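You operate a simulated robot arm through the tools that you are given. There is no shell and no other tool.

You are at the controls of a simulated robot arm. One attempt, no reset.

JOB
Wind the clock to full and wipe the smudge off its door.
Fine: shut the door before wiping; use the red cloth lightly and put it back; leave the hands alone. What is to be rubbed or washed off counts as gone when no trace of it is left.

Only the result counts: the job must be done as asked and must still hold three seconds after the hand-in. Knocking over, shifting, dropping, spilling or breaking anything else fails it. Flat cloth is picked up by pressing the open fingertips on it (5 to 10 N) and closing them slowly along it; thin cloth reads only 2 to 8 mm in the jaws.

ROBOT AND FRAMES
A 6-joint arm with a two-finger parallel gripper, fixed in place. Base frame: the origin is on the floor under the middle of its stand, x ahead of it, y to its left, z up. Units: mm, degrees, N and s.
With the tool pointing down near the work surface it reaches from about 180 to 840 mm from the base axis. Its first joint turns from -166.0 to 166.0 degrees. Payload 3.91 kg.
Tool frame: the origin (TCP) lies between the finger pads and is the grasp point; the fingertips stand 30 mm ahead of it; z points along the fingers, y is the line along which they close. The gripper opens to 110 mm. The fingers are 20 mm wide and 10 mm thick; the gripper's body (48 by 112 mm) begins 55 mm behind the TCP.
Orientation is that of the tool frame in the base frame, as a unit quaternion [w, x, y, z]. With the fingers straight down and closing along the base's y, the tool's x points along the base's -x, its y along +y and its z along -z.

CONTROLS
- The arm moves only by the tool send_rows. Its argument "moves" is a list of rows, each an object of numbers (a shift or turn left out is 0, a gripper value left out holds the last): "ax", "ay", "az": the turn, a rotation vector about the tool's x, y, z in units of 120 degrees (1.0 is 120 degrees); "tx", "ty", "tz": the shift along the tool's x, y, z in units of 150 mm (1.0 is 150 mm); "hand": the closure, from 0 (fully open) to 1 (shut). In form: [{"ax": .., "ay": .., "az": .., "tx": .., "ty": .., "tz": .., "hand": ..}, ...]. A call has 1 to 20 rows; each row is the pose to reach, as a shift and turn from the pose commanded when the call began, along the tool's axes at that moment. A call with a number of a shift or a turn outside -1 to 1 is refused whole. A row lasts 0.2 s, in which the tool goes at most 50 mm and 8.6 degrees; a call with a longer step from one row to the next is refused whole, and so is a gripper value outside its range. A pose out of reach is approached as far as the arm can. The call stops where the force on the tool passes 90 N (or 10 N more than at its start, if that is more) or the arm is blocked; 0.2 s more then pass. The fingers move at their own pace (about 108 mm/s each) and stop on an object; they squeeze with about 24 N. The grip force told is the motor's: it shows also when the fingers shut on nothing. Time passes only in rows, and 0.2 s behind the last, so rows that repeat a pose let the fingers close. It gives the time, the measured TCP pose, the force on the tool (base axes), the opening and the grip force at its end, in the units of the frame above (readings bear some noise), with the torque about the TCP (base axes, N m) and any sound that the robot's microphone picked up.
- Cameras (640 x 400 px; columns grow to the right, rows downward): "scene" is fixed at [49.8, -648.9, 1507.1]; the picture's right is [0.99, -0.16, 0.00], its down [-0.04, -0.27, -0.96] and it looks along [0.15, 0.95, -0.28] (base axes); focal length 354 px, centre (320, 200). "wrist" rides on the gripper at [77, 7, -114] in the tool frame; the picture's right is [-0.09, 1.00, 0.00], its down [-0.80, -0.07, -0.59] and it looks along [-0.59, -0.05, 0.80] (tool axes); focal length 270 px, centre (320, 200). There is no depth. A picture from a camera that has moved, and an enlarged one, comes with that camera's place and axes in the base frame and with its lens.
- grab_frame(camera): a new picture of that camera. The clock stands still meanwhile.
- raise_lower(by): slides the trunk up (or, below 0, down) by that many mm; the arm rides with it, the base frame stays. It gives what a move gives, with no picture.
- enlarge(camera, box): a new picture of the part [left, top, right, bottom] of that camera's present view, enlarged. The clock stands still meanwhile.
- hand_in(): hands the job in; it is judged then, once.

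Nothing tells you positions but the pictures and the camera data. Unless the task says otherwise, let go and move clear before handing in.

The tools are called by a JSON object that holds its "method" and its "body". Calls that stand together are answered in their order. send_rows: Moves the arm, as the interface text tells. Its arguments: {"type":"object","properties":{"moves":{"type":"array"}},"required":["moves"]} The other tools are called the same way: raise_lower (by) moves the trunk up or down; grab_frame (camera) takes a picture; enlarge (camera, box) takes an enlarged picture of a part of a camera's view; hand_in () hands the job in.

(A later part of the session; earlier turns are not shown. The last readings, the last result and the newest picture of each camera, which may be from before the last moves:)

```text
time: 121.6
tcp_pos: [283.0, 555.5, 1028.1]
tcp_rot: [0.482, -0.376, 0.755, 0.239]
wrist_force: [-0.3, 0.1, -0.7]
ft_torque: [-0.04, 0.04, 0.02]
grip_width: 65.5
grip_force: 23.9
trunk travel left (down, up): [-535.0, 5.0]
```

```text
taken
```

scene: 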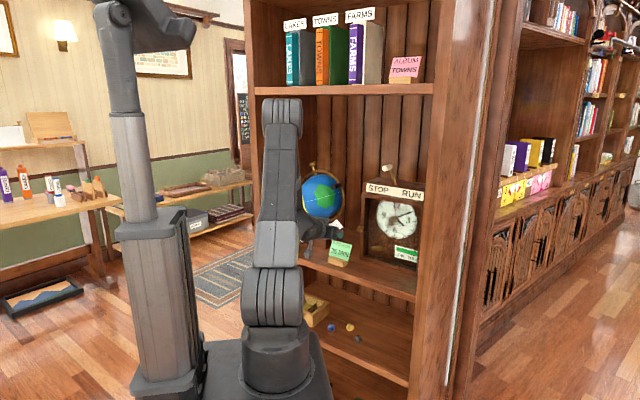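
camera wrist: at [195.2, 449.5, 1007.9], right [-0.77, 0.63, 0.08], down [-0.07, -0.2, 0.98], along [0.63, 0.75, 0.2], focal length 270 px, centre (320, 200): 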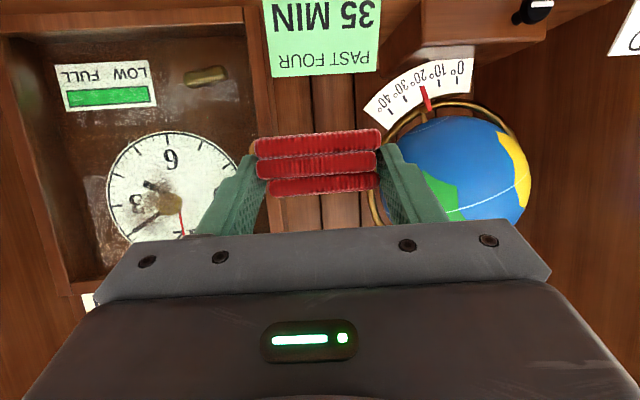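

Carrying on to the right, squaring up to the clock (yaw back 8°).

{"method": "send_rows", "body": {"moves": [{"ax": 0.0121, "az": 0.0056, "tx": -0.0029, "ty": -0.1954, "tz": -0.0316, "hand": 0.6}, {"ax": 0.0242, "az": 0.0113, "tx": -0.0058, "ty": -0.3908, "tz": -0.0632}, {"ax": 0.0362, "az": 0.0169, "tx": -0.0087, "ty": -0.5862, "tz": -0.0948}, {"ax": 0.0483, "az": 0.0226, "tx": -0.0116, "ty": -0.7816, "tz": -0.1264}, {"ax": 0.0604, "az": 0.0282, "tx": -0.0145, "ty": -0.977, "tz": -0.158}, {"ax": 0.0604, "az": 0.0282, "tx": -0.0145, "ty": -0.977, "tz": -0.158}]}}

{"method": "grab_frame", "body": {"camera": "wrist"}}

{"method": "enlarge", "body": {"camera": "scene", "box": [290, 160, 440, 280]}}

```text
time: 123.0
tcp_pos: [387.9, 449.6, 1038.7]
tcp_rot: [0.497, -0.321, 0.78, 0.204]
wrist_force: [-0.6, 0.6, 0.0]
ft_torque: [0.02, 0.0, -0.03]
grip_width: 65.5
grip_force: 24.3
trunk travel left (down, up): [-535.0, 5.0]
```

```text
taken
camera wrist: at [285.7, 356.9, 1017.8], right [-0.68, 0.73, 0.08], down [-0.09, -0.19, 0.98], along [0.73, 0.65, 0.2], focal length 270 px, centre (320, 200)
```

wrist: 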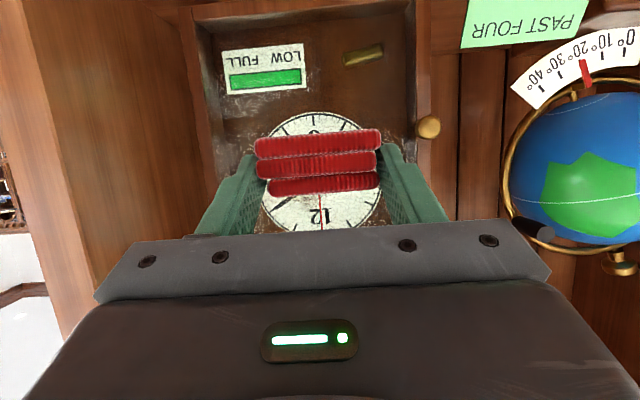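

```text
3.33 times, centred on (365, 220) of scene
camera zoom: at [49.8, -648.9, 1507.1], right [0.99, -0.16, 0.0], down [-0.04, -0.27, -0.96], along [0.15, 0.95, -0.28], focal length 1182 px, centre (170, 133)
```

zoom: 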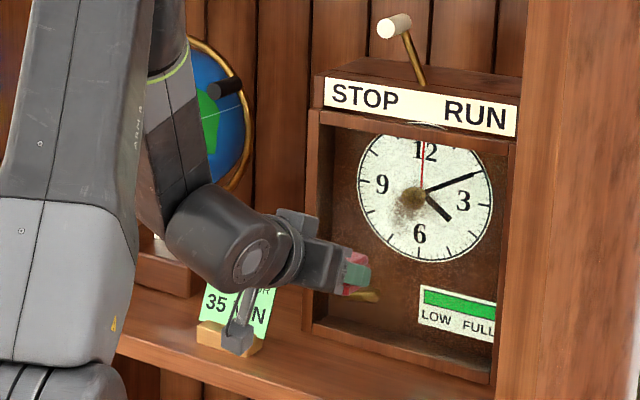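

Square to the clock now, pad in hand. I zoom in to see how far the pad sticks out beyond the fingertips.

{"method": "enlarge", "body": {"camera": "scene", "box": [355, 205, 395, 235]}}

{"method": "enlarge", "body": {"camera": "scene", "box": [355, 195, 435, 255]}}

```text
13.33 times, centred on (375, 220) of scene
camera zoom: at [49.8, -648.9, 1507.1], right [0.99, -0.16, 0.0], down [-0.04, -0.27, -0.96], along [0.15, 0.95, -0.28], focal length 4726 px, centre (-413, -67)
```

zoom: 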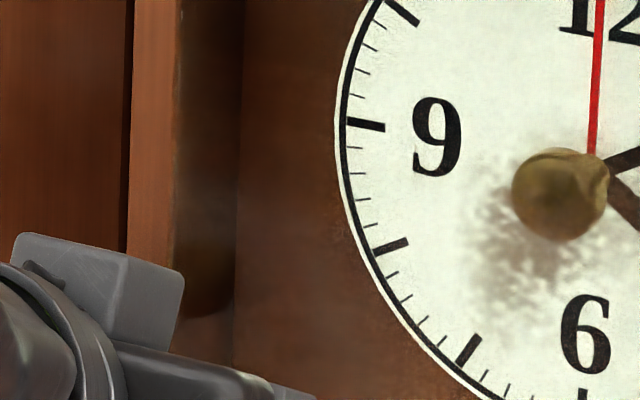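

```text
6.67 times, centred on (395, 225) of scene
camera zoom: at [49.8, -648.9, 1507.1], right [0.99, -0.16, 0.0], down [-0.04, -0.27, -0.96], along [0.15, 0.95, -0.28], focal length 2363 px, centre (-180, 33)
```

zoom: 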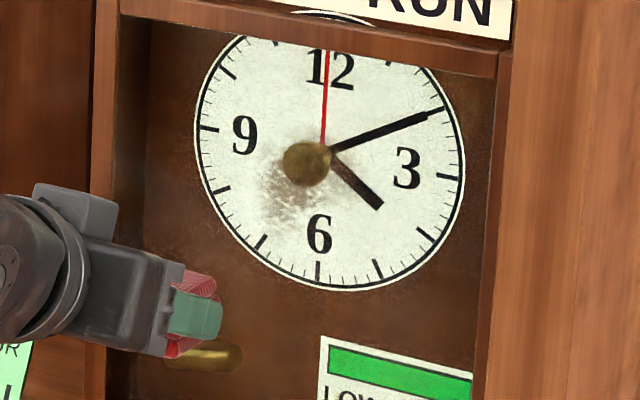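

The pad seems to protrude a little past the fingertips. I approach the glass at the smudge's level, stopping short.

{"method": "send_rows", "body": {"moves": [{"tx": -0.0963, "ty": -0.0218, "tz": 0.139, "hand": 0.6}, {"tx": -0.1925, "ty": -0.0435, "tz": 0.278}, {"tx": -0.2888, "ty": -0.0653, "tz": 0.417}, {"tx": -0.385, "ty": -0.087, "tz": 0.556}, {"tx": -0.385, "ty": -0.087, "tz": 0.556}]}}

{"method": "enlarge", "body": {"camera": "scene", "box": [355, 185, 435, 245]}}

{"method": "grab_frame", "body": {"camera": "wrist"}}

```text
time: 124.2
tcp_pos: [466.4, 511.2, 1055.6]
tcp_rot: [0.497, -0.321, 0.78, 0.204]
wrist_force: [0.3, 0.3, -0.5]
ft_torque: [-0.01, 0.03, 0.0]
grip_width: 65.2
grip_force: 24.4
trunk travel left (down, up): [-535.0, 5.0]
```

```text
6.67 times, centred on (395, 215) of scene
camera zoom: at [49.8, -648.9, 1507.1], right [0.99, -0.16, 0.0], down [-0.04, -0.27, -0.96], along [0.15, 0.95, -0.28], focal length 2363 px, centre (-180, 100)
```

zoom: 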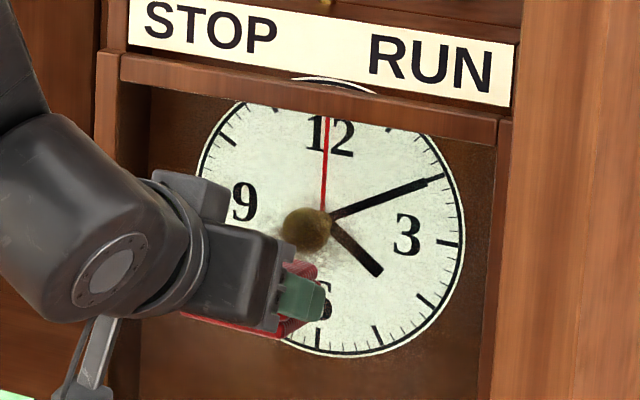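

```text
taken
camera wrist: at [363.8, 418.2, 1035.9], right [-0.68, 0.73, 0.08], down [-0.09, -0.19, 0.98], along [0.73, 0.65, 0.2], focal length 270 px, centre (320, 200)
```

wrist: 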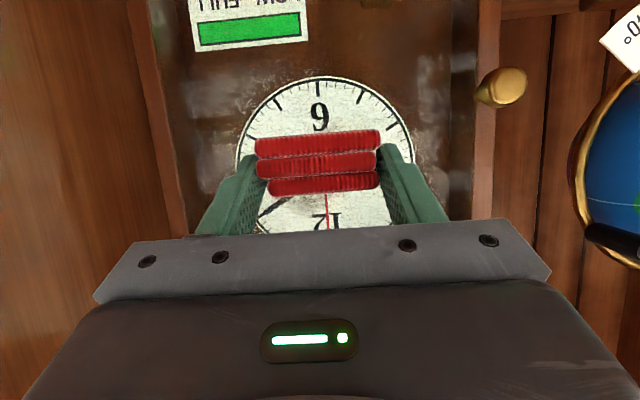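

Now creeping toward the glass in small steps, watching for first contact.

{"method": "send_rows", "body": {"moves": [{"tx": -0.0113, "tz": 0.0242, "hand": 0.6}, {"tx": -0.0226, "tz": 0.0483}, {"tx": -0.0338, "tz": 0.0725}, {"tx": -0.0338, "tz": 0.0725}]}}

{"method": "send_rows", "body": {"moves": [{"tx": -0.0085, "tz": 0.0181}, {"tx": -0.0169, "tz": 0.0362}, {"tx": -0.0169, "tz": 0.0362}]}}

```text
time: 125.2
tcp_pos: [476.0, 519.4, 1057.8]
tcp_rot: [0.497, -0.322, 0.779, 0.206]
wrist_force: [-0.3, -0.4, -0.4]
ft_torque: [-0.01, 0.02, -0.01]
grip_width: 64.8
grip_force: 24.1
trunk travel left (down, up): [-535.0, 5.0]
```

```text
time: 126.0
tcp_pos: [479.7, 522.8, 1056.5]
tcp_rot: [0.498, -0.322, 0.779, 0.205]
wrist_force: [0.4, 0.0, -0.1]
ft_torque: [-0.01, 0.04, 0.01]
grip_width: 64.9
grip_force: 23.9
trunk travel left (down, up): [-535.0, 5.0]
```

{"method": "send_rows", "body": {"moves": [{"tx": -0.0085, "tz": 0.0181, "hand": 0.6}, {"tx": -0.0169, "tz": 0.0362}, {"tx": -0.0169, "tz": 0.0362}]}}

{"method": "send_rows", "body": {"moves": [{"tx": -0.0085, "tz": 0.0181}, {"tx": -0.0113, "tz": 0.0242}, {"tx": -0.0113, "tz": 0.0242}]}}

```text
time: 126.8
tcp_pos: [484.2, 527.8, 1057.1]
tcp_rot: [0.497, -0.321, 0.78, 0.204]
wrist_force: [-4.6, -9.6, -3.6]
ft_torque: [-0.24, 0.08, 0.16]
grip_width: 64.5
grip_force: 24.1
trunk travel left (down, up): [-535.0, 5.0]
```

```text
time: 127.6
tcp_pos: [485.5, 529.3, 1058.7]
tcp_rot: [0.498, -0.322, 0.778, 0.206]
wrist_force: [-14.3, -23.0, -4.1]
ft_torque: [-0.21, 0.13, -0.12]
grip_width: 64.6
grip_force: 23.7
trunk travel left (down, up): [-535.0, 5.0]
```

Contact with the glass at TCP n≈714 (pad is touching, about 53 mm ahead of the TCP), but the press is too firm; easing back to a light touch.

{"method": "send_rows", "body": {"moves": [{"tx": 0.0127, "tz": -0.0272, "hand": 0.6}, {"tx": 0.0127, "tz": -0.0272}]}}

```text
time: 128.2
tcp_pos: [482.0, 530.8, 1058.0]
tcp_rot: [0.499, -0.322, 0.778, 0.206]
wrist_force: [-1.3, -1.8, 0.3]
ft_torque: [0.05, 0.04, 0.03]
grip_width: 64.4
grip_force: 23.8
trunk travel left (down, up): [-535.0, 5.0]
```

Light touch (about 2 N). Now a first gentle vertical stroke up and down over the smudge.

{"method": "send_rows", "body": {"moves": [{"tx": -0.0023, "tz": 0.0048, "hand": 0.6}, {"tx": -0.0385, "tz": -0.0121}, {"tx": -0.0748, "tz": -0.029}, {"tx": -0.111, "tz": -0.046}, {"tx": -0.1473, "tz": -0.0629}, {"tx": -0.1835, "tz": -0.0798}, {"tx": -0.1473, "tz": -0.0629}, {"tx": -0.111, "tz": -0.046}, {"tx": -0.0748, "tz": -0.029}, {"tx": -0.0385, "tz": -0.0121}, {"tx": -0.0023, "tz": 0.0048}, {"tx": 0.0339, "tz": 0.0217}, {"tx": 0.0702, "tz": 0.0386}, {"tx": 0.1064, "tz": 0.0556}, {"tx": 0.1427, "tz": 0.0725}, {"tx": 0.1789, "tz": 0.0894}]}}

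{"method": "enlarge", "body": {"camera": "scene", "box": [355, 185, 435, 245]}}

```text
time: 131.6
tcp_pos: [482.7, 527.8, 1026.9]
tcp_rot: [0.498, -0.321, 0.779, 0.205]
wrist_force: [-0.5, -0.2, 0.0]
ft_torque: [0.01, 0.02, -0.02]
grip_width: 64.8
grip_force: 23.9
trunk travel left (down, up): [-535.0, 5.0]
```

```text
6.67 times, centred on (395, 215) of scene
camera zoom: at [49.8, -648.9, 1507.1], right [0.99, -0.16, 0.0], down [-0.04, -0.27, -0.96], along [0.15, 0.95, -0.28], focal length 2363 px, centre (-180, 100)
```

zoom: 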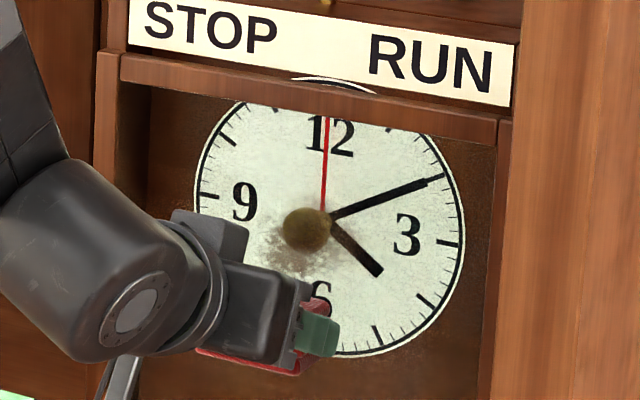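

The smudge looks lighter but contact faded at the low end. I re-establish a light press here.

{"method": "send_rows", "body": {"moves": [{"tx": -0.0042, "tz": 0.009, "hand": 0.6}, {"tx": -0.0042, "tz": 0.009}]}}

```text
time: 132.2
tcp_pos: [484.6, 529.7, 1028.1]
tcp_rot: [0.497, -0.322, 0.779, 0.205]
wrist_force: [-3.3, -2.8, -0.7]
ft_torque: [0.03, -0.01, 0.09]
grip_width: 64.6
grip_force: 24.1
trunk travel left (down, up): [-535.0, 5.0]
```

4 N press. Stroke up across the smudge.

{"method": "send_rows", "body": {"moves": [{"tx": -0.0362, "tz": -0.0169, "hand": 0.6}, {"tx": -0.0725, "tz": -0.0338}, {"tx": -0.1087, "tz": -0.0508}, {"tx": -0.145, "tz": -0.0677}, {"tx": -0.1812, "tz": -0.0846}]}}

{"method": "send_rows", "body": {"moves": [{"tx": -0.0362, "tz": -0.0169}, {"tx": -0.0725, "tz": -0.0338}, {"tx": -0.1087, "tz": -0.0508}, {"tx": -0.145, "tz": -0.0677}, {"tx": -0.1812, "tz": -0.0846}]}}

{"method": "enlarge", "body": {"camera": "scene", "box": [355, 185, 435, 245]}}

```text
time: 133.4
tcp_pos: [483.9, 528.2, 1058.2]
tcp_rot: [0.498, -0.321, 0.779, 0.205]
wrist_force: [-2.1, -1.7, 0.6]
ft_torque: [0.0, 0.0, 0.02]
grip_width: 64.4
grip_force: 23.4
trunk travel left (down, up): [-535.0, 5.0]
```

```text
time: 134.6
tcp_pos: [485.3, 527.9, 1088.0]
tcp_rot: [0.498, -0.322, 0.778, 0.206]
wrist_force: [-4.6, -4.2, -2.6]
ft_torque: [-0.03, 0.04, 0.1]
grip_width: 64.6
grip_force: 23.5
trunk travel left (down, up): [-535.0, 5.0]
```

```text
6.67 times, centred on (395, 215) of scene
camera zoom: at [49.8, -648.9, 1507.1], right [0.99, -0.16, 0.0], down [-0.04, -0.27, -0.96], along [0.15, 0.95, -0.28], focal length 2363 px, centre (-180, 100)
```

zoom: 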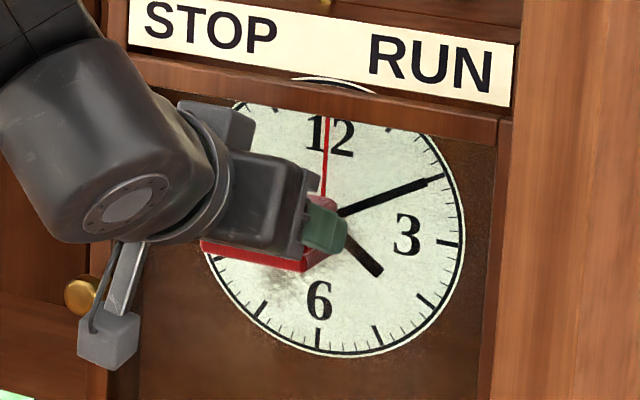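

Contact stays light (3–6 N). Continuing with a long down-stroke that reaches lower.

{"method": "send_rows", "body": {"moves": [{"tx": 0.0421, "tz": 0.0202, "hand": 0.6}, {"tx": 0.0841, "tz": 0.0404}, {"tx": 0.1262, "tz": 0.0607}, {"tx": 0.1682, "tz": 0.0809}, {"tx": 0.2103, "tz": 0.1011}, {"tx": 0.2523, "tz": 0.1213}]}}

{"method": "send_rows", "body": {"moves": [{"tx": 0.0421, "tz": 0.0212}, {"tx": 0.0841, "tz": 0.0424}, {"tx": 0.1262, "tz": 0.0637}, {"tx": 0.1682, "tz": 0.0849}, {"tx": 0.2103, "tz": 0.1061}, {"tx": 0.2523, "tz": 0.1273}]}}

{"method": "enlarge", "body": {"camera": "scene", "box": [355, 185, 435, 245]}}

```text
time: 136.0
tcp_pos: [485.2, 528.5, 1045.0]
tcp_rot: [0.498, -0.322, 0.779, 0.206]
wrist_force: [-6.0, -5.8, 1.6]
ft_torque: [0.1, -0.07, 0.08]
grip_width: 64.2
grip_force: 23.9
trunk travel left (down, up): [-535.0, 5.0]
```

```text
time: 137.4
tcp_pos: [484.9, 529.4, 1003.9]
tcp_rot: [0.499, -0.321, 0.778, 0.205]
wrist_force: [-11.7, -10.9, 5.4]
ft_torque: [0.15, -0.17, 0.03]
grip_width: 64.6
grip_force: 23.8
trunk travel left (down, up): [-535.0, 5.0]
```

```text
6.67 times, centred on (395, 215) of scene
camera zoom: at [49.8, -648.9, 1507.1], right [0.99, -0.16, 0.0], down [-0.04, -0.27, -0.96], along [0.15, 0.95, -0.28], focal length 2363 px, centre (-180, 100)
```

zoom: 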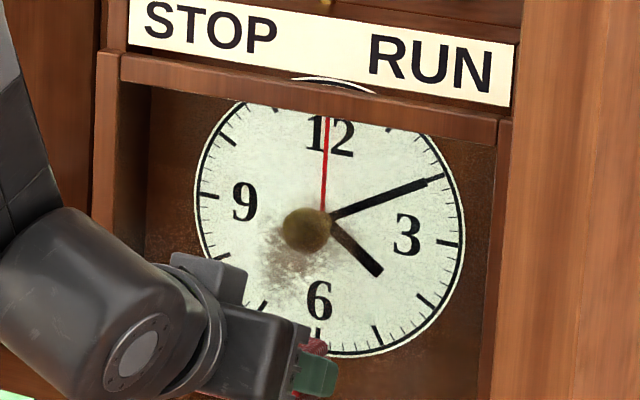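

I compare the smudge closely with before.

{"method": "enlarge", "body": {"camera": "scene", "box": [372, 205, 428, 240]}}

```text
11.43 times, centred on (400, 222) of scene
camera zoom: at [49.8, -648.9, 1507.1], right [0.99, -0.16, 0.0], down [-0.04, -0.27, -0.96], along [0.15, 0.95, -0.28], focal length 4051 px, centre (-594, -57)
```

zoom: 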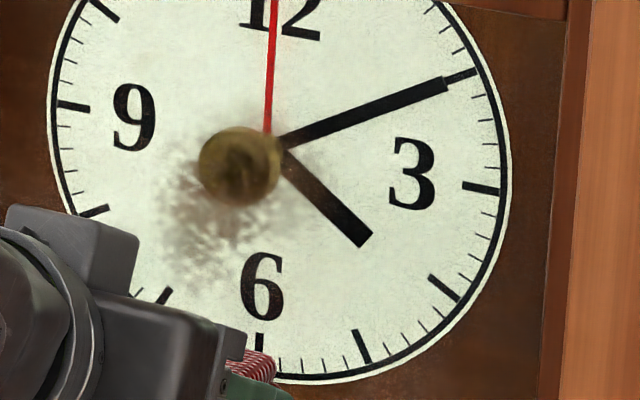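

{"method": "enlarge", "body": {"camera": "scene", "box": [382, 212, 406, 232]}}

{"method": "grab_frame", "body": {"camera": "wrist"}}

```text
16.00 times, centred on (394, 222) of scene
camera zoom: at [49.8, -648.9, 1507.1], right [0.99, -0.16, 0.0], down [-0.04, -0.27, -0.96], along [0.15, 0.95, -0.28], focal length 5671 px, centre (-864, -152)
```

zoom: 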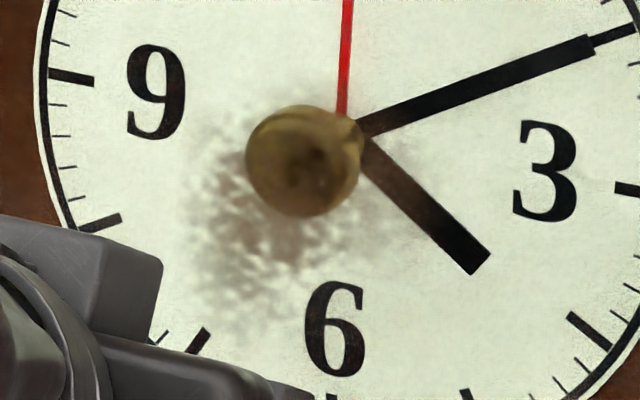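

```text
taken
camera wrist: at [382.0, 436.5, 982.7], right [-0.68, 0.73, 0.08], down [-0.09, -0.19, 0.98], along [0.73, 0.65, 0.2], focal length 270 px, centre (320, 200)
```

wrist: 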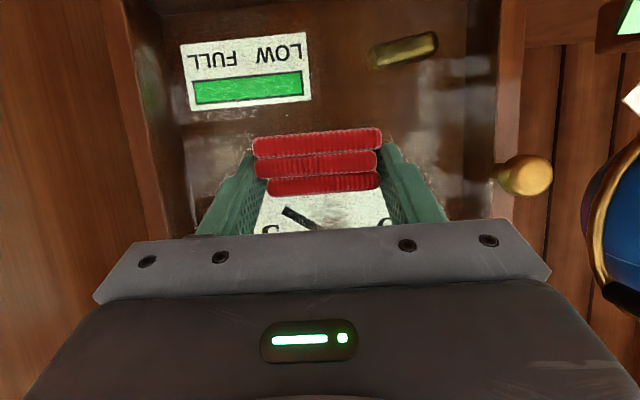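

The smudge is centred about r≈-31, z≈1055 and looks hardly changed; torque readings suggest only the pad's upper-left edge touches at low force. I'll back off, move up to its middle, and try sideways strokes instead.

{"method": "send_rows", "body": {"moves": [{"tx": 0.0141, "tz": -0.0302, "hand": 0.6}, {"tx": -0.08, "tz": -0.075, "ty": 0.07}, {"tx": -0.19, "tz": -0.125, "ty": 0.15}, {"tx": -0.2967, "tz": -0.174, "ty": 0.22}, {"tx": -0.2967, "tz": -0.174, "ty": 0.22}]}}

{"method": "send_rows", "body": {"moves": [{"tx": -0.0056, "tz": 0.0121}, {"tx": -0.0113, "tz": 0.0242}, {"tx": -0.0113, "tz": 0.0242}]}}

```text
time: 138.6
tcp_pos: [458.2, 550.6, 1053.6]
tcp_rot: [0.498, -0.322, 0.779, 0.206]
wrist_force: [0.3, -0.3, -0.3]
ft_torque: [-0.02, 0.01, -0.03]
grip_width: 64.4
grip_force: 24.3
trunk travel left (down, up): [-535.0, 5.0]
```

```text
time: 139.4
tcp_pos: [459.8, 552.6, 1054.3]
tcp_rot: [0.497, -0.322, 0.779, 0.204]
wrist_force: [-5.8, -5.3, 0.3]
ft_torque: [0.02, -0.01, 0.07]
grip_width: 64.3
grip_force: 23.6
trunk travel left (down, up): [-535.0, 5.0]
```

8 N press at the smudge's mid-height. Sweeping right.

{"method": "send_rows", "body": {"moves": [{"ty": -0.04, "hand": 0.6}, {"ty": -0.08}, {"ty": -0.12}, {"ty": -0.16}, {"ty": -0.2}, {"ty": -0.24}]}}

{"method": "send_rows", "body": {"moves": [{"ty": -0.04}, {"ty": -0.08}, {"ty": -0.12}, {"ty": -0.16}, {"ty": -0.2}, {"ty": -0.24}, {"ty": -0.28}]}}

{"method": "enlarge", "body": {"camera": "scene", "box": [355, 185, 435, 245]}}

```text
time: 140.8
tcp_pos: [485.8, 527.7, 1053.4]
tcp_rot: [0.498, -0.322, 0.778, 0.206]
wrist_force: [-13.5, -5.7, -1.1]
ft_torque: [0.02, 0.08, 0.35]
grip_width: 64.3
grip_force: 23.6
trunk travel left (down, up): [-535.0, 5.0]
```

```text
time: 142.4
tcp_pos: [515.5, 498.0, 1055.7]
tcp_rot: [0.498, -0.322, 0.778, 0.206]
wrist_force: [-14.4, -6.3, -1.1]
ft_torque: [-0.05, 0.11, 0.24]
grip_width: 64.6
grip_force: 24.7
trunk travel left (down, up): [-535.0, 5.0]
```

```text
6.67 times, centred on (395, 215) of scene
camera zoom: at [49.8, -648.9, 1507.1], right [0.99, -0.16, 0.0], down [-0.04, -0.27, -0.96], along [0.15, 0.95, -0.28], focal length 2363 px, centre (-180, 100)
```

zoom: 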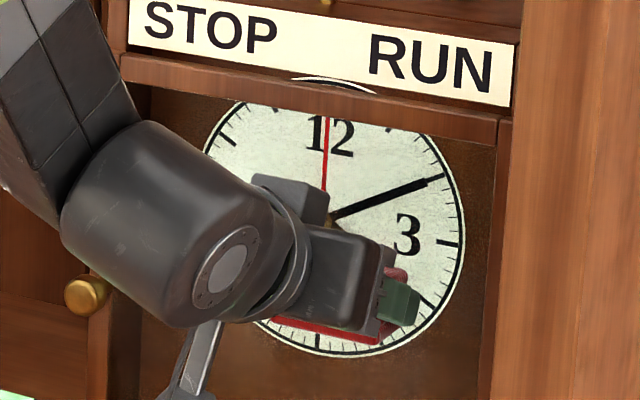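

Friction shows a real rubbing contact (14 N normal, a bit firm). I ease off slightly, sweep back left, then lift off to look.

{"method": "send_rows", "body": {"moves": [{"tx": 0.0042, "tz": -0.009, "ty": 0.02, "hand": 0.6}, {"tx": 0.0042, "tz": -0.009, "ty": 0.06}, {"tx": 0.0042, "tz": -0.009, "ty": 0.1}, {"tx": 0.0042, "tz": -0.009, "ty": 0.14}, {"tx": 0.0042, "tz": -0.009, "ty": 0.18}, {"tx": 0.0042, "tz": -0.009, "ty": 0.22}, {"tx": 0.0042, "tz": -0.009, "ty": 0.26}, {"tx": 0.0042, "tz": -0.009, "ty": 0.3}, {"tx": 0.0042, "tz": -0.009, "ty": 0.34}, {"tx": 0.0042, "tz": -0.009, "ty": 0.38}, {"tx": 0.0042, "tz": -0.009, "ty": 0.42}, {"tx": 0.0042, "tz": -0.009, "ty": 0.46}]}}

{"method": "send_rows", "body": {"moves": [{"tx": 0.03, "tz": -0.06}, {"tx": 0.1, "tz": -0.15, "ty": 0.1}, {"tx": 0.3, "tz": -0.12, "ty": 0.2}, {"tx": 0.5, "tz": -0.1, "ty": 0.3}]}}

{"method": "enlarge", "body": {"camera": "scene", "box": [382, 212, 406, 232]}}

{"method": "enlarge", "body": {"camera": "scene", "box": [355, 185, 435, 245]}}

```text
time: 145.0
tcp_pos: [466.2, 545.5, 1055.1]
tcp_rot: [0.497, -0.321, 0.779, 0.205]
wrist_force: [-1.0, 0.1, -1.0]
ft_torque: [-0.01, -0.03, 0.04]
grip_width: 64.2
grip_force: 24.1
trunk travel left (down, up): [-535.0, 5.0]
```

```text
time: 146.0
tcp_pos: [403.9, 546.6, 992.5]
tcp_rot: [0.496, -0.322, 0.78, 0.205]
wrist_force: [-0.1, 0.4, -0.5]
ft_torque: [-0.03, 0.0, 0.06]
grip_width: 64.6
grip_force: 24.3
trunk travel left (down, up): [-535.0, 5.0]
```

```text
16.00 times, centred on (394, 222) of scene
camera zoom: at [49.8, -648.9, 1507.1], right [0.99, -0.16, 0.0], down [-0.04, -0.27, -0.96], along [0.15, 0.95, -0.28], focal length 5671 px, centre (-864, -152)
```

zoom: 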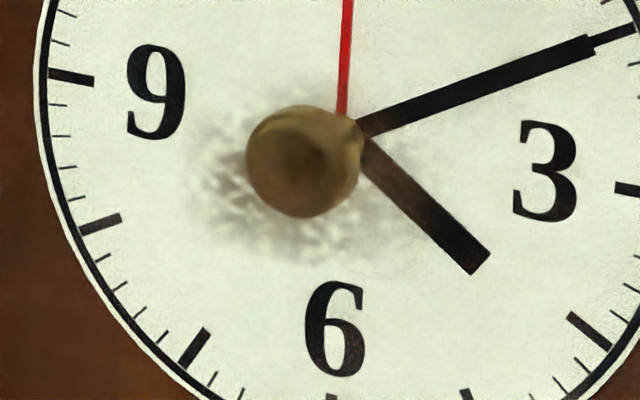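

```text
6.67 times, centred on (395, 215) of scene
camera zoom: at [49.8, -648.9, 1507.1], right [0.99, -0.16, 0.0], down [-0.04, -0.27, -0.96], along [0.15, 0.95, -0.28], focal length 2363 px, centre (-180, 100)
```

zoom: 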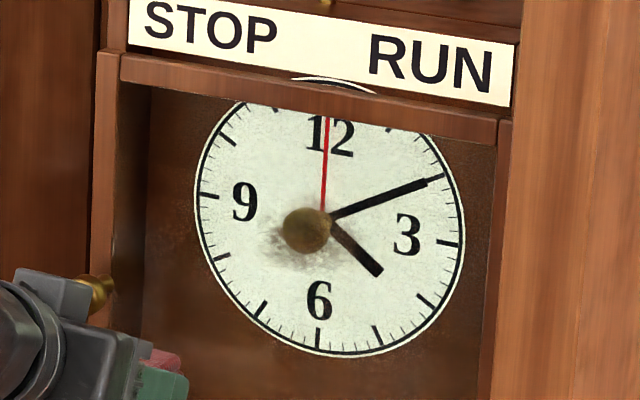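

The lower half of the smudge is gone where I rubbed sideways, so this works; the contact zone is about 16–35 mm below the TCP. Next band: higher up, same sideways stroke.

{"method": "send_rows", "body": {"moves": [{"tx": -0.1484, "ty": -0.06, "tz": -0.03, "hand": 0.6}, {"tx": -0.2968, "ty": -0.12, "tz": -0.03}, {"tx": -0.4452, "ty": -0.18, "tz": -0.03}, {"tx": -0.5936, "ty": -0.24, "tz": -0.0047}, {"tx": -0.5936, "ty": -0.24, "tz": -0.0047}]}}

{"method": "send_rows", "body": {"moves": [{"tx": -0.0085, "tz": 0.0181}, {"tx": -0.0155, "tz": 0.0332}, {"tx": -0.0155, "tz": 0.0332}]}}

```text
time: 147.2
tcp_pos: [455.9, 547.9, 1071.8]
tcp_rot: [0.497, -0.322, 0.779, 0.205]
wrist_force: [0.2, -0.3, -0.9]
ft_torque: [-0.01, 0.03, 0.02]
grip_width: 64.2
grip_force: 23.7
trunk travel left (down, up): [-535.0, 5.0]
```

```text
time: 148.0
tcp_pos: [458.8, 549.6, 1072.9]
tcp_rot: [0.498, -0.322, 0.779, 0.205]
wrist_force: [0.2, -1.4, 0.3]
ft_torque: [-0.01, 0.0, -0.03]
grip_width: 64.3
grip_force: 23.9
trunk travel left (down, up): [-535.0, 5.0]
```

{"method": "send_rows", "body": {"moves": [{"tx": -0.0042, "tz": 0.009, "hand": 0.6}, {"tx": -0.0071, "tz": 0.0151}, {"tx": -0.0071, "tz": 0.0151}]}}

```text
time: 148.8
tcp_pos: [460.9, 553.2, 1072.9]
tcp_rot: [0.497, -0.322, 0.779, 0.205]
wrist_force: [-1.9, -1.7, 0.4]
ft_torque: [0.02, -0.01, 0.1]
grip_width: 64.4
grip_force: 23.6
trunk travel left (down, up): [-535.0, 5.0]
```

{"method": "send_rows", "body": {"moves": [{"tx": -0.0042, "tz": 0.009, "hand": 0.6}, {"tx": -0.0042, "tz": 0.009, "ty": -0.03}, {"tx": -0.0042, "tz": 0.009, "ty": -0.07}, {"tx": -0.0042, "tz": 0.009, "ty": -0.11}, {"tx": -0.0042, "tz": 0.009, "ty": -0.15}]}}

{"method": "send_rows", "body": {"moves": [{"ty": -0.04}, {"ty": -0.08}, {"ty": -0.12}, {"ty": -0.16}, {"ty": -0.2}, {"ty": -0.24}, {"ty": -0.28}, {"ty": -0.32}, {"ty": -0.36}]}}

```text
time: 150.0
tcp_pos: [476.0, 537.4, 1074.1]
tcp_rot: [0.498, -0.321, 0.78, 0.204]
wrist_force: [-7.2, -3.3, -0.7]
ft_torque: [0.02, -0.01, 0.21]
grip_width: 64.2
grip_force: 23.9
trunk travel left (down, up): [-535.0, 5.0]
```

```text
time: 152.0
tcp_pos: [513.6, 499.3, 1074.5]
tcp_rot: [0.498, -0.322, 0.779, 0.205]
wrist_force: [-9.8, -3.5, -1.1]
ft_torque: [0.0, 0.07, 0.23]
grip_width: 64.5
grip_force: 24.2
trunk travel left (down, up): [-535.0, 5.0]
```

7–9 N during the stroke. Sweep back left at the same height with a touch more press.

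{"method": "send_rows", "body": {"moves": [{"ty": 0.03, "tx": -0.001, "tz": 0.002, "hand": 0.6}, {"ty": 0.07, "tx": -0.001, "tz": 0.002}, {"ty": 0.11, "tx": -0.0015, "tz": 0.003}, {"ty": 0.15, "tx": -0.0015, "tz": 0.003}, {"ty": 0.19, "tx": -0.0015, "tz": 0.003}, {"ty": 0.23, "tx": -0.002, "tz": 0.004}, {"ty": 0.27, "tx": -0.002, "tz": 0.004}]}}

{"method": "send_rows", "body": {"moves": [{"ty": 0.04}, {"ty": 0.08}, {"ty": 0.12}, {"ty": 0.16}, {"ty": 0.2}]}}

{"method": "send_rows", "body": {"moves": [{"tx": 0.02, "tz": -0.04}, {"tx": 0.1, "tz": -0.12, "ty": 0.1}, {"tx": 0.25, "tz": -0.08, "ty": 0.2}, {"tx": 0.45, "tz": -0.04, "ty": 0.25}]}}

{"method": "enlarge", "body": {"camera": "scene", "box": [382, 205, 414, 232]}}

```text
time: 153.6
tcp_pos: [486.8, 526.8, 1075.8]
tcp_rot: [0.498, -0.322, 0.778, 0.206]
wrist_force: [-4.4, -10.5, -0.4]
ft_torque: [-0.07, 0.01, -0.23]
grip_width: 64.4
grip_force: 23.7
trunk travel left (down, up): [-535.0, 5.0]
```

```text
time: 154.8
tcp_pos: [466.9, 547.7, 1076.3]
tcp_rot: [0.498, -0.321, 0.779, 0.206]
wrist_force: [-6.2, -16.8, -0.2]
ft_torque: [-0.14, 0.02, -0.06]
grip_width: 64.3
grip_force: 23.2
trunk travel left (down, up): [-535.0, 5.0]
```

```text
time: 155.8
tcp_pos: [415.7, 553.5, 1014.8]
tcp_rot: [0.497, -0.322, 0.779, 0.205]
wrist_force: [0.1, 0.0, 0.0]
ft_torque: [-0.01, -0.01, 0.0]
grip_width: 64.3
grip_force: 24.0
trunk travel left (down, up): [-535.0, 5.0]
```

```text
14.81 times, centred on (398, 218) of scene
camera zoom: at [49.8, -648.9, 1507.1], right [0.99, -0.16, 0.0], down [-0.04, -0.27, -0.96], along [0.15, 0.95, -0.28], focal length 5251 px, centre (-836, -74)
```

zoom: 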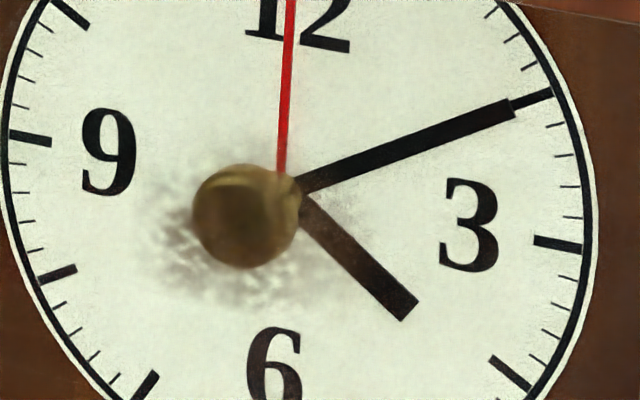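

The remaining smudge seems lighter but not gone; rubbing appears cumulative. I go back for more passes at this height.

{"method": "send_rows", "body": {"moves": [{"tx": -0.15, "ty": -0.08, "tz": -0.04, "hand": 0.6}, {"tx": -0.3, "ty": -0.16, "tz": -0.04}, {"tx": -0.45, "ty": -0.233, "tz": -0.028}, {"tx": -0.4627, "ty": -0.233, "tz": -0.0008}, {"tx": -0.4627, "ty": -0.233, "tz": -0.0008}]}}

{"method": "send_rows", "body": {"moves": [{"tx": -0.0056, "tz": 0.0121}, {"tx": -0.0056, "tz": 0.0121}]}}

```text
time: 157.0
tcp_pos: [461.4, 548.8, 1076.5]
tcp_rot: [0.498, -0.322, 0.779, 0.205]
wrist_force: [0.0, 1.2, -0.9]
ft_torque: [-0.02, 0.02, -0.01]
grip_width: 64.5
grip_force: 23.9
trunk travel left (down, up): [-535.0, 5.0]
```

```text
time: 157.6
tcp_pos: [463.4, 549.3, 1076.9]
tcp_rot: [0.498, -0.321, 0.779, 0.205]
wrist_force: [0.2, 1.0, -1.1]
ft_torque: [0.01, -0.01, 0.0]
grip_width: 64.2
grip_force: 23.9
trunk travel left (down, up): [-535.0, 5.0]
```

{"method": "send_rows", "body": {"moves": [{"tx": -0.0056, "tz": 0.0121, "hand": 0.6}, {"tx": -0.0085, "tz": 0.0181}, {"tx": -0.0085, "tz": 0.0181}]}}

```text
time: 158.4
tcp_pos: [464.3, 551.4, 1077.5]
tcp_rot: [0.496, -0.323, 0.779, 0.205]
wrist_force: [-9.6, -10.6, -4.5]
ft_torque: [-0.1, 0.1, 0.07]
grip_width: 64.4
grip_force: 24.1
trunk travel left (down, up): [-535.0, 5.0]
```

Slightly firm; easing a little and doing a full right-left pass.

{"method": "send_rows", "body": {"moves": [{"tx": 0.0014, "tz": -0.003, "ty": -0.03, "hand": 0.6}, {"tx": 0.0014, "tz": -0.003, "ty": -0.09}, {"tx": 0.0014, "tz": -0.003, "ty": -0.15}, {"tx": 0.0014, "tz": -0.003, "ty": -0.21}, {"tx": 0.0014, "tz": -0.003, "ty": -0.27}, {"tx": 0.0014, "tz": -0.003, "ty": -0.33}, {"tx": 0.0014, "tz": -0.003, "ty": -0.39}, {"tx": 0.0014, "tz": -0.003, "ty": -0.45}, {"tx": 0.0014, "tz": -0.003, "ty": -0.5}]}}

{"method": "send_rows", "body": {"moves": [{"ty": 0.06}, {"ty": 0.12}, {"ty": 0.18}, {"ty": 0.24}, {"ty": 0.3}, {"ty": 0.36}, {"ty": 0.42}, {"ty": 0.48}]}}

{"method": "send_rows", "body": {"moves": [{"ty": -0.06}, {"ty": -0.12}, {"ty": -0.18}, {"ty": -0.24}, {"ty": -0.3}, {"ty": -0.36}, {"ty": -0.42}, {"ty": -0.48}]}}

{"method": "enlarge", "body": {"camera": "scene", "box": [355, 185, 435, 245]}}

```text
time: 160.4
tcp_pos: [518.2, 496.7, 1079.5]
tcp_rot: [0.498, -0.322, 0.778, 0.206]
wrist_force: [-9.6, -4.8, 0.7]
ft_torque: [0.05, 0.04, 0.27]
grip_width: 64.2
grip_force: 23.9
trunk travel left (down, up): [-535.0, 5.0]
```

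```text
time: 162.2
tcp_pos: [467.0, 548.5, 1077.6]
tcp_rot: [0.498, -0.323, 0.778, 0.206]
wrist_force: [-4.6, -9.1, 0.2]
ft_torque: [-0.05, -0.02, -0.06]
grip_width: 64.4
grip_force: 23.9
trunk travel left (down, up): [-535.0, 5.0]
```

```text
time: 164.0
tcp_pos: [515.3, 498.5, 1077.4]
tcp_rot: [0.498, -0.321, 0.779, 0.204]
wrist_force: [-10.3, -3.5, -0.2]
ft_torque: [-0.01, 0.07, 0.22]
grip_width: 64.3
grip_force: 23.5
trunk travel left (down, up): [-535.0, 5.0]
```

```text
6.67 times, centred on (395, 215) of scene
camera zoom: at [49.8, -648.9, 1507.1], right [0.99, -0.16, 0.0], down [-0.04, -0.27, -0.96], along [0.15, 0.95, -0.28], focal length 2363 px, centre (-180, 100)
```

zoom: 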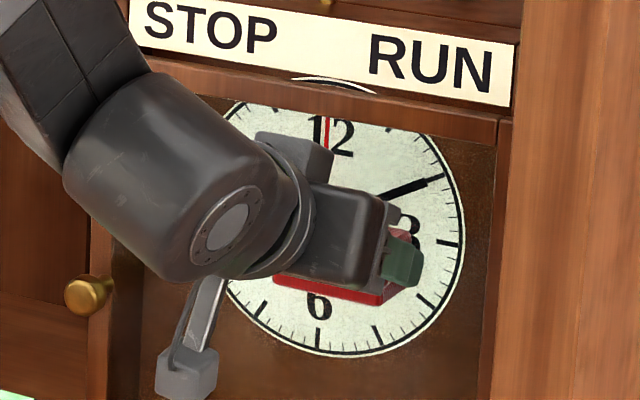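

Steady 9–10 N passes. Lifting off to inspect.

{"method": "send_rows", "body": {"moves": [{"tx": 0.02, "tz": -0.04, "hand": 0.6}, {"tx": 0.07, "tz": -0.15}, {"tx": 0.25, "tz": -0.1}, {"tx": 0.45, "tz": -0.05}, {"tx": 0.65, "tz": 0.02}]}}

{"method": "enlarge", "body": {"camera": "scene", "box": [382, 205, 414, 232]}}

```text
time: 165.2
tcp_pos: [489.6, 470.8, 987.7]
tcp_rot: [0.498, -0.321, 0.779, 0.205]
wrist_force: [0.7, 0.3, -0.2]
ft_torque: [-0.07, 0.04, -0.01]
grip_width: 64.4
grip_force: 24.1
trunk travel left (down, up): [-535.0, 5.0]
```

```text
14.81 times, centred on (398, 218) of scene
camera zoom: at [49.8, -648.9, 1507.1], right [0.99, -0.16, 0.0], down [-0.04, -0.27, -0.96], along [0.15, 0.95, -0.28], focal length 5251 px, centre (-836, -74)
```

zoom: 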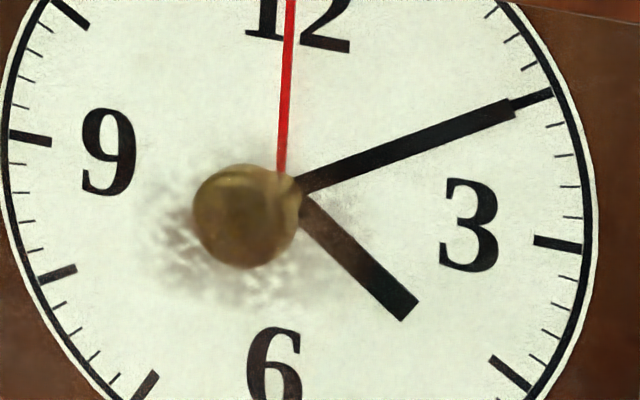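

{"method": "grab_frame", "body": {"camera": "wrist"}}

{"method": "enlarge", "body": {"camera": "scene", "box": [355, 185, 435, 245]}}

```text
taken
camera wrist: at [387.5, 378.2, 967.2], right [-0.68, 0.73, 0.08], down [-0.09, -0.19, 0.98], along [0.73, 0.65, 0.2], focal length 270 px, centre (320, 200)
```

wrist: 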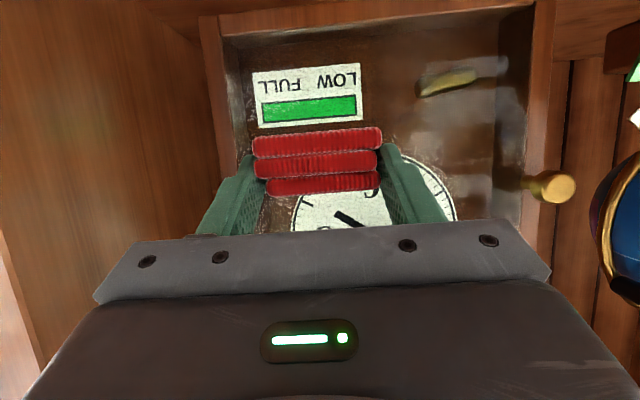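

```text
6.67 times, centred on (395, 215) of scene
camera zoom: at [49.8, -648.9, 1507.1], right [0.99, -0.16, 0.0], down [-0.04, -0.27, -0.96], along [0.15, 0.95, -0.28], focal length 2363 px, centre (-180, 100)
```

zoom: 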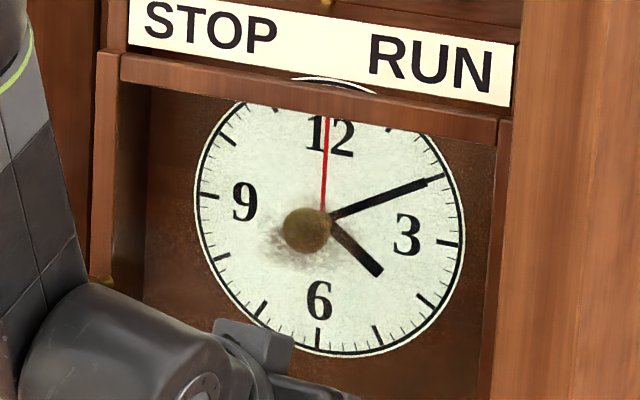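

I'll run a cleaner test: one slow sideways sweep at only about 4 N at a known height, then inspect.

{"method": "send_rows", "body": {"moves": [{"tx": -0.2, "tz": -0.03, "ty": 0.1, "hand": 0.6}, {"tx": -0.4, "tz": -0.04, "ty": 0.25}, {"tx": -0.5, "tz": -0.05, "ty": 0.4}, {"tx": -0.55, "tz": -0.03, "ty": 0.5}, {"tx": -0.58, "tz": 0.03, "ty": 0.5}, {"tx": -0.58, "tz": 0.03, "ty": 0.5}]}}

```text
time: 166.6
tcp_pos: [462.7, 550.8, 1064.5]
tcp_rot: [0.496, -0.323, 0.78, 0.205]
wrist_force: [-13.8, -11.9, -2.3]
ft_torque: [-0.13, 0.19, 0.11]
grip_width: 64.4
grip_force: 24.3
trunk travel left (down, up): [-535.0, 5.0]
```

{"method": "send_rows", "body": {"moves": [{"tx": 0.009, "tz": -0.0193, "hand": 0.6}, {"tx": 0.009, "tz": -0.0193}]}}

```text
time: 167.2
tcp_pos: [464.3, 549.3, 1066.3]
tcp_rot: [0.498, -0.322, 0.778, 0.205]
wrist_force: [-4.5, -1.7, -1.0]
ft_torque: [-0.04, 0.06, 0.23]
grip_width: 64.5
grip_force: 24.0
trunk travel left (down, up): [-535.0, 5.0]
```

At light force only the pad's left corner touches (torque shows the contact 25 mm left of centre). I turn the tool 3° left to square the pad face to the glass.

{"method": "send_rows", "body": {"moves": [{"ax": -0.0227, "az": -0.0106, "tx": 0.006, "tz": -0.012, "hand": 0.6}, {"ax": -0.0227, "az": -0.0106, "tx": 0.0, "tz": 0.0}, {"ax": -0.0227, "az": -0.0106, "tx": 0.0, "tz": 0.0}]}}

```text
time: 168.0
tcp_pos: [463.1, 548.5, 1065.3]
tcp_rot: [0.493, -0.342, 0.769, 0.219]
wrist_force: [-2.9, -8.9, 0.4]
ft_torque: [-0.08, -0.04, -0.49]
grip_width: 64.5
grip_force: 23.8
trunk travel left (down, up): [-535.0, 5.0]
```

Over-rotated (contact moved to the right side); halving the correction.

{"method": "send_rows", "body": {"moves": [{"ax": 0.0113, "az": 0.0053, "tx": 0.003, "tz": -0.007, "hand": 0.6}, {"ax": 0.0113, "az": 0.0053, "tx": 0.0, "tz": 0.0}, {"ax": 0.0113, "az": 0.0053, "tx": 0.0, "tz": 0.0}]}}

```text
time: 168.8
tcp_pos: [462.8, 550.7, 1064.0]
tcp_rot: [0.494, -0.333, 0.774, 0.213]
wrist_force: [-3.0, -0.4, -1.1]
ft_torque: [-0.01, 0.02, -0.01]
grip_width: 64.2
grip_force: 23.8
trunk travel left (down, up): [-535.0, 5.0]
```

Pad is now roughly square. Adding a little press and sweeping right slowly.

{"method": "send_rows", "body": {"moves": [{"tx": -0.0028, "tz": 0.006, "hand": 0.6}, {"tx": -0.0028, "tz": 0.006, "ty": -0.04}, {"tx": -0.0028, "tz": 0.006, "ty": -0.08}, {"tx": -0.0028, "tz": 0.006, "ty": -0.12}, {"tx": -0.0028, "tz": 0.006, "ty": -0.16}, {"tx": -0.0028, "tz": 0.006, "ty": -0.2}]}}

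{"method": "send_rows", "body": {"moves": [{"ty": -0.04}, {"ty": -0.08}, {"ty": -0.12}, {"ty": -0.16}, {"ty": -0.2}, {"ty": -0.24}, {"ty": -0.28}]}}

{"method": "send_rows", "body": {"moves": [{"ty": 0.04}, {"ty": 0.08}, {"ty": 0.12}, {"ty": 0.16}, {"ty": 0.2}, {"ty": 0.24}, {"ty": 0.28}]}}

```text
time: 170.2
tcp_pos: [484.3, 530.5, 1066.3]
tcp_rot: [0.494, -0.333, 0.775, 0.212]
wrist_force: [-15.3, -6.5, -1.2]
ft_torque: [-0.07, 0.19, -0.19]
grip_width: 64.3
grip_force: 24.0
trunk travel left (down, up): [-535.0, 5.0]
```

```text
time: 171.8
tcp_pos: [514.7, 501.8, 1066.2]
tcp_rot: [0.496, -0.333, 0.774, 0.212]
wrist_force: [-23.6, -9.6, -1.3]
ft_torque: [-0.12, 0.31, -0.28]
grip_width: 64.5
grip_force: 23.9
trunk travel left (down, up): [-535.0, 5.0]
```

```text
time: 173.4
tcp_pos: [486.6, 530.0, 1065.2]
tcp_rot: [0.495, -0.333, 0.774, 0.212]
wrist_force: [-2.7, -5.7, 0.3]
ft_torque: [-0.06, 0.0, -0.26]
grip_width: 64.7
grip_force: 24.7
trunk travel left (down, up): [-535.0, 5.0]
```

The yawed tool drifted into the glass on the way right (too firm); I'll compensate that. Lift off and inspect first.

{"method": "send_rows", "body": {"moves": [{"tx": 0.02, "tz": -0.04, "hand": 0.6}, {"tx": 0.07, "tz": -0.15}, {"tx": 0.25, "tz": -0.1, "ty": 0.1}, {"tx": 0.45, "tz": -0.05, "ty": 0.2}]}}

{"method": "enlarge", "body": {"camera": "scene", "box": [382, 205, 414, 232]}}

```text
time: 174.4
tcp_pos: [441.0, 525.2, 1006.4]
tcp_rot: [0.495, -0.332, 0.775, 0.212]
wrist_force: [-0.2, 0.5, -0.5]
ft_torque: [-0.04, -0.02, 0.04]
grip_width: 64.4
grip_force: 23.7
trunk travel left (down, up): [-535.0, 5.0]
```

```text
14.81 times, centred on (398, 218) of scene
camera zoom: at [49.8, -648.9, 1507.1], right [0.99, -0.16, 0.0], down [-0.04, -0.27, -0.96], along [0.15, 0.95, -0.28], focal length 5251 px, centre (-836, -74)
```

zoom: 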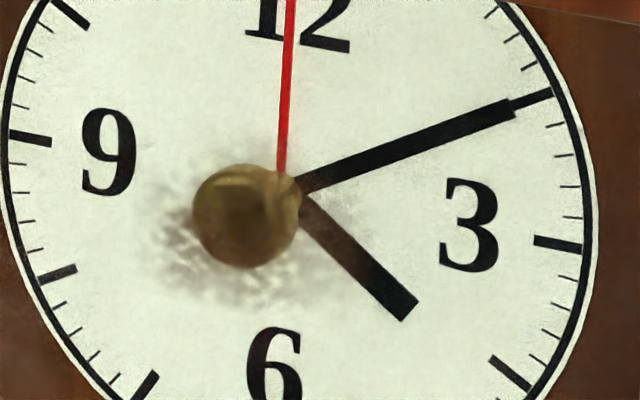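

The pattern suggests only light rubbing removes it: the bottom band disappeared during the gentle return stroke, while the firm strokes did nothing. So I'll use 2–5 N sideways sweeps in small height steps.

{"method": "send_rows", "body": {"moves": [{"tx": -0.16, "ty": 0.065, "tz": -0.04, "hand": 0.6}, {"tx": -0.32, "ty": 0.065, "tz": -0.05}, {"tx": -0.46, "ty": 0.065, "tz": -0.05}, {"tx": -0.472, "ty": 0.065, "tz": -0.023}, {"tx": -0.472, "ty": 0.065, "tz": -0.023}]}}

{"method": "send_rows", "body": {"moves": [{"tx": -0.0056, "tz": 0.0121}, {"tx": -0.0056, "tz": 0.0121}]}}

```text
time: 175.6
tcp_pos: [451.3, 550.8, 1073.2]
tcp_rot: [0.495, -0.332, 0.775, 0.212]
wrist_force: [1.1, 0.9, -0.5]
ft_torque: [0.0, 0.02, 0.03]
grip_width: 64.5
grip_force: 23.9
trunk travel left (down, up): [-535.0, 5.0]
```

```text
time: 176.2
tcp_pos: [452.7, 553.6, 1071.8]
tcp_rot: [0.495, -0.332, 0.775, 0.211]
wrist_force: [0.6, 0.2, -0.7]
ft_torque: [-0.02, -0.02, 0.0]
grip_width: 64.5
grip_force: 23.6
trunk travel left (down, up): [-535.0, 5.0]
```

{"method": "send_rows", "body": {"moves": [{"tx": -0.0042, "tz": 0.009, "hand": 0.6}, {"tx": -0.0042, "tz": 0.009}]}}

{"method": "send_rows", "body": {"moves": [{"tx": -0.0028, "tz": 0.006}, {"tx": -0.0028, "tz": 0.006}]}}

```text
time: 176.8
tcp_pos: [453.0, 555.8, 1071.8]
tcp_rot: [0.495, -0.332, 0.775, 0.211]
wrist_force: [0.0, -1.2, -1.0]
ft_torque: [-0.02, 0.02, -0.02]
grip_width: 64.1
grip_force: 23.6
trunk travel left (down, up): [-535.0, 5.0]
```

```text
time: 177.4
tcp_pos: [454.1, 554.9, 1073.3]
tcp_rot: [0.495, -0.332, 0.775, 0.212]
wrist_force: [0.5, 0.6, -0.9]
ft_torque: [-0.01, 0.01, 0.01]
grip_width: 64.4
grip_force: 24.0
trunk travel left (down, up): [-535.0, 5.0]
```

{"method": "send_rows", "body": {"moves": [{"tx": -0.0028, "tz": 0.006, "hand": 0.6}, {"tx": -0.0028, "tz": 0.006}]}}

{"method": "send_rows", "body": {"moves": [{"tx": -0.0021, "tz": 0.0045}, {"tx": -0.0021, "tz": 0.0045}]}}

```text
time: 178.0
tcp_pos: [455.1, 556.4, 1072.2]
tcp_rot: [0.495, -0.332, 0.775, 0.211]
wrist_force: [0.4, 0.1, 0.4]
ft_torque: [-0.05, -0.02, -0.02]
grip_width: 64.5
grip_force: 23.8
trunk travel left (down, up): [-535.0, 5.0]
```

```text
time: 178.6
tcp_pos: [455.9, 557.2, 1072.2]
tcp_rot: [0.495, -0.332, 0.775, 0.211]
wrist_force: [0.2, -0.9, 0.0]
ft_torque: [-0.04, 0.01, -0.01]
grip_width: 64.2
grip_force: 23.9
trunk travel left (down, up): [-535.0, 5.0]
```

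{"method": "send_rows", "body": {"moves": [{"tx": -0.0028, "tz": 0.006, "hand": 0.6}, {"tx": -0.0028, "tz": 0.006}]}}

```text
time: 179.2
tcp_pos: [456.6, 556.4, 1072.0]
tcp_rot: [0.495, -0.332, 0.775, 0.212]
wrist_force: [-0.7, 1.7, -0.5]
ft_torque: [-0.03, -0.02, -0.04]
grip_width: 64.4
grip_force: 23.9
trunk travel left (down, up): [-535.0, 5.0]
```

{"method": "send_rows", "body": {"moves": [{"tx": -0.0028, "tz": 0.006, "hand": 0.6}, {"tx": -0.0028, "tz": 0.006}]}}

```text
time: 179.8
tcp_pos: [458.2, 557.2, 1072.1]
tcp_rot: [0.495, -0.332, 0.775, 0.211]
wrist_force: [0.0, -0.5, -0.1]
ft_torque: [-0.05, 0.02, -0.02]
grip_width: 64.2
grip_force: 23.9
trunk travel left (down, up): [-535.0, 5.0]
```

{"method": "send_rows", "body": {"moves": [{"tx": -0.0021, "tz": 0.0045, "hand": 0.6}, {"tx": -0.0021, "tz": 0.0045}]}}

{"method": "send_rows", "body": {"moves": [{"tx": -0.0014, "tz": 0.003}, {"tx": -0.0014, "tz": 0.003}]}}

```text
time: 180.4
tcp_pos: [457.7, 556.6, 1072.0]
tcp_rot: [0.494, -0.332, 0.775, 0.212]
wrist_force: [-1.7, -3.0, -0.3]
ft_torque: [0.03, -0.03, -0.14]
grip_width: 64.5
grip_force: 23.8
trunk travel left (down, up): [-535.0, 5.0]
```

```text
time: 181.0
tcp_pos: [456.8, 557.5, 1071.6]
tcp_rot: [0.495, -0.332, 0.775, 0.212]
wrist_force: [-6.5, -5.3, -0.1]
ft_torque: [-0.01, 0.03, -0.2]
grip_width: 64.3
grip_force: 23.9
trunk travel left (down, up): [-535.0, 5.0]
```

Contact found; easing to about 4 N, then sweeping right parallel to the glass, checking force often.

{"method": "send_rows", "body": {"moves": [{"tx": 0.0011, "tz": -0.0024, "hand": 0.6}, {"tx": 0.0017, "tz": -0.0036, "ty": -0.05}, {"tx": 0.0023, "tz": -0.0048, "ty": -0.1}, {"tx": 0.0029, "tz": -0.006, "ty": -0.15}, {"tx": 0.0035, "tz": -0.0072, "ty": -0.2}]}}

{"method": "send_rows", "body": {"moves": [{"tx": 0.0006, "tz": -0.0012, "ty": -0.05}, {"tx": 0.0012, "tz": -0.0024, "ty": -0.1}, {"tx": 0.0018, "tz": -0.0036, "ty": -0.15}, {"tx": 0.0024, "tz": -0.0048, "ty": -0.2}]}}

```text
time: 182.2
tcp_pos: [478.5, 537.0, 1073.2]
tcp_rot: [0.495, -0.332, 0.774, 0.211]
wrist_force: [-6.6, -3.3, -0.9]
ft_torque: [0.0, 0.07, -0.09]
grip_width: 64.3
grip_force: 23.5
trunk travel left (down, up): [-535.0, 5.0]
```

```text
time: 183.2
tcp_pos: [499.6, 516.3, 1071.7]
tcp_rot: [0.496, -0.331, 0.774, 0.211]
wrist_force: [-6.4, -2.9, -0.8]
ft_torque: [0.04, 0.03, -0.14]
grip_width: 64.3
grip_force: 24.3
trunk travel left (down, up): [-535.0, 5.0]
```

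{"method": "send_rows", "body": {"moves": [{"tx": 0.0012, "tz": -0.0028, "ty": -0.05, "hand": 0.6}, {"tx": 0.0018, "tz": -0.004, "ty": -0.1}, {"tx": 0.0024, "tz": -0.0052, "ty": -0.15}, {"tx": 0.003, "tz": -0.0064, "ty": -0.2}]}}

{"method": "send_rows", "body": {"moves": [{"tx": -0.0006, "tz": 0.0012, "ty": 0.05}, {"tx": -0.0012, "tz": 0.0024, "ty": 0.1}, {"tx": -0.0018, "tz": 0.0036, "ty": 0.15}, {"tx": -0.0024, "tz": 0.0048, "ty": 0.2}, {"tx": -0.003, "tz": 0.006, "ty": 0.25}, {"tx": -0.0036, "tz": 0.0072, "ty": 0.3}]}}

{"method": "send_rows", "body": {"moves": [{"tx": -0.0006, "tz": 0.0012, "ty": 0.05}, {"tx": -0.0012, "tz": 0.0024, "ty": 0.1}, {"tx": -0.0018, "tz": 0.0036, "ty": 0.15}, {"tx": -0.0024, "tz": 0.0048, "ty": 0.2}, {"tx": -0.003, "tz": 0.006, "ty": 0.25}, {"tx": -0.0036, "tz": 0.0072, "ty": 0.3}]}}

```text
time: 184.2
tcp_pos: [521.2, 493.5, 1073.2]
tcp_rot: [0.494, -0.331, 0.776, 0.211]
wrist_force: [-2.6, -2.2, -1.0]
ft_torque: [0.01, 0.06, -0.06]
grip_width: 64.1
grip_force: 24.3
trunk travel left (down, up): [-535.0, 5.0]
```

```text
time: 185.6
tcp_pos: [489.6, 526.3, 1073.1]
tcp_rot: [0.495, -0.331, 0.775, 0.211]
wrist_force: [-3.3, -5.5, -0.4]
ft_torque: [0.0, -0.01, -0.3]
grip_width: 64.1
grip_force: 23.8
trunk travel left (down, up): [-535.0, 5.0]
```

```text
time: 187.0
tcp_pos: [457.0, 558.1, 1071.0]
tcp_rot: [0.496, -0.331, 0.775, 0.212]
wrist_force: [-2.2, -4.8, 0.7]
ft_torque: [-0.04, -0.02, -0.26]
grip_width: 64.5
grip_force: 24.3
trunk travel left (down, up): [-535.0, 5.0]
```

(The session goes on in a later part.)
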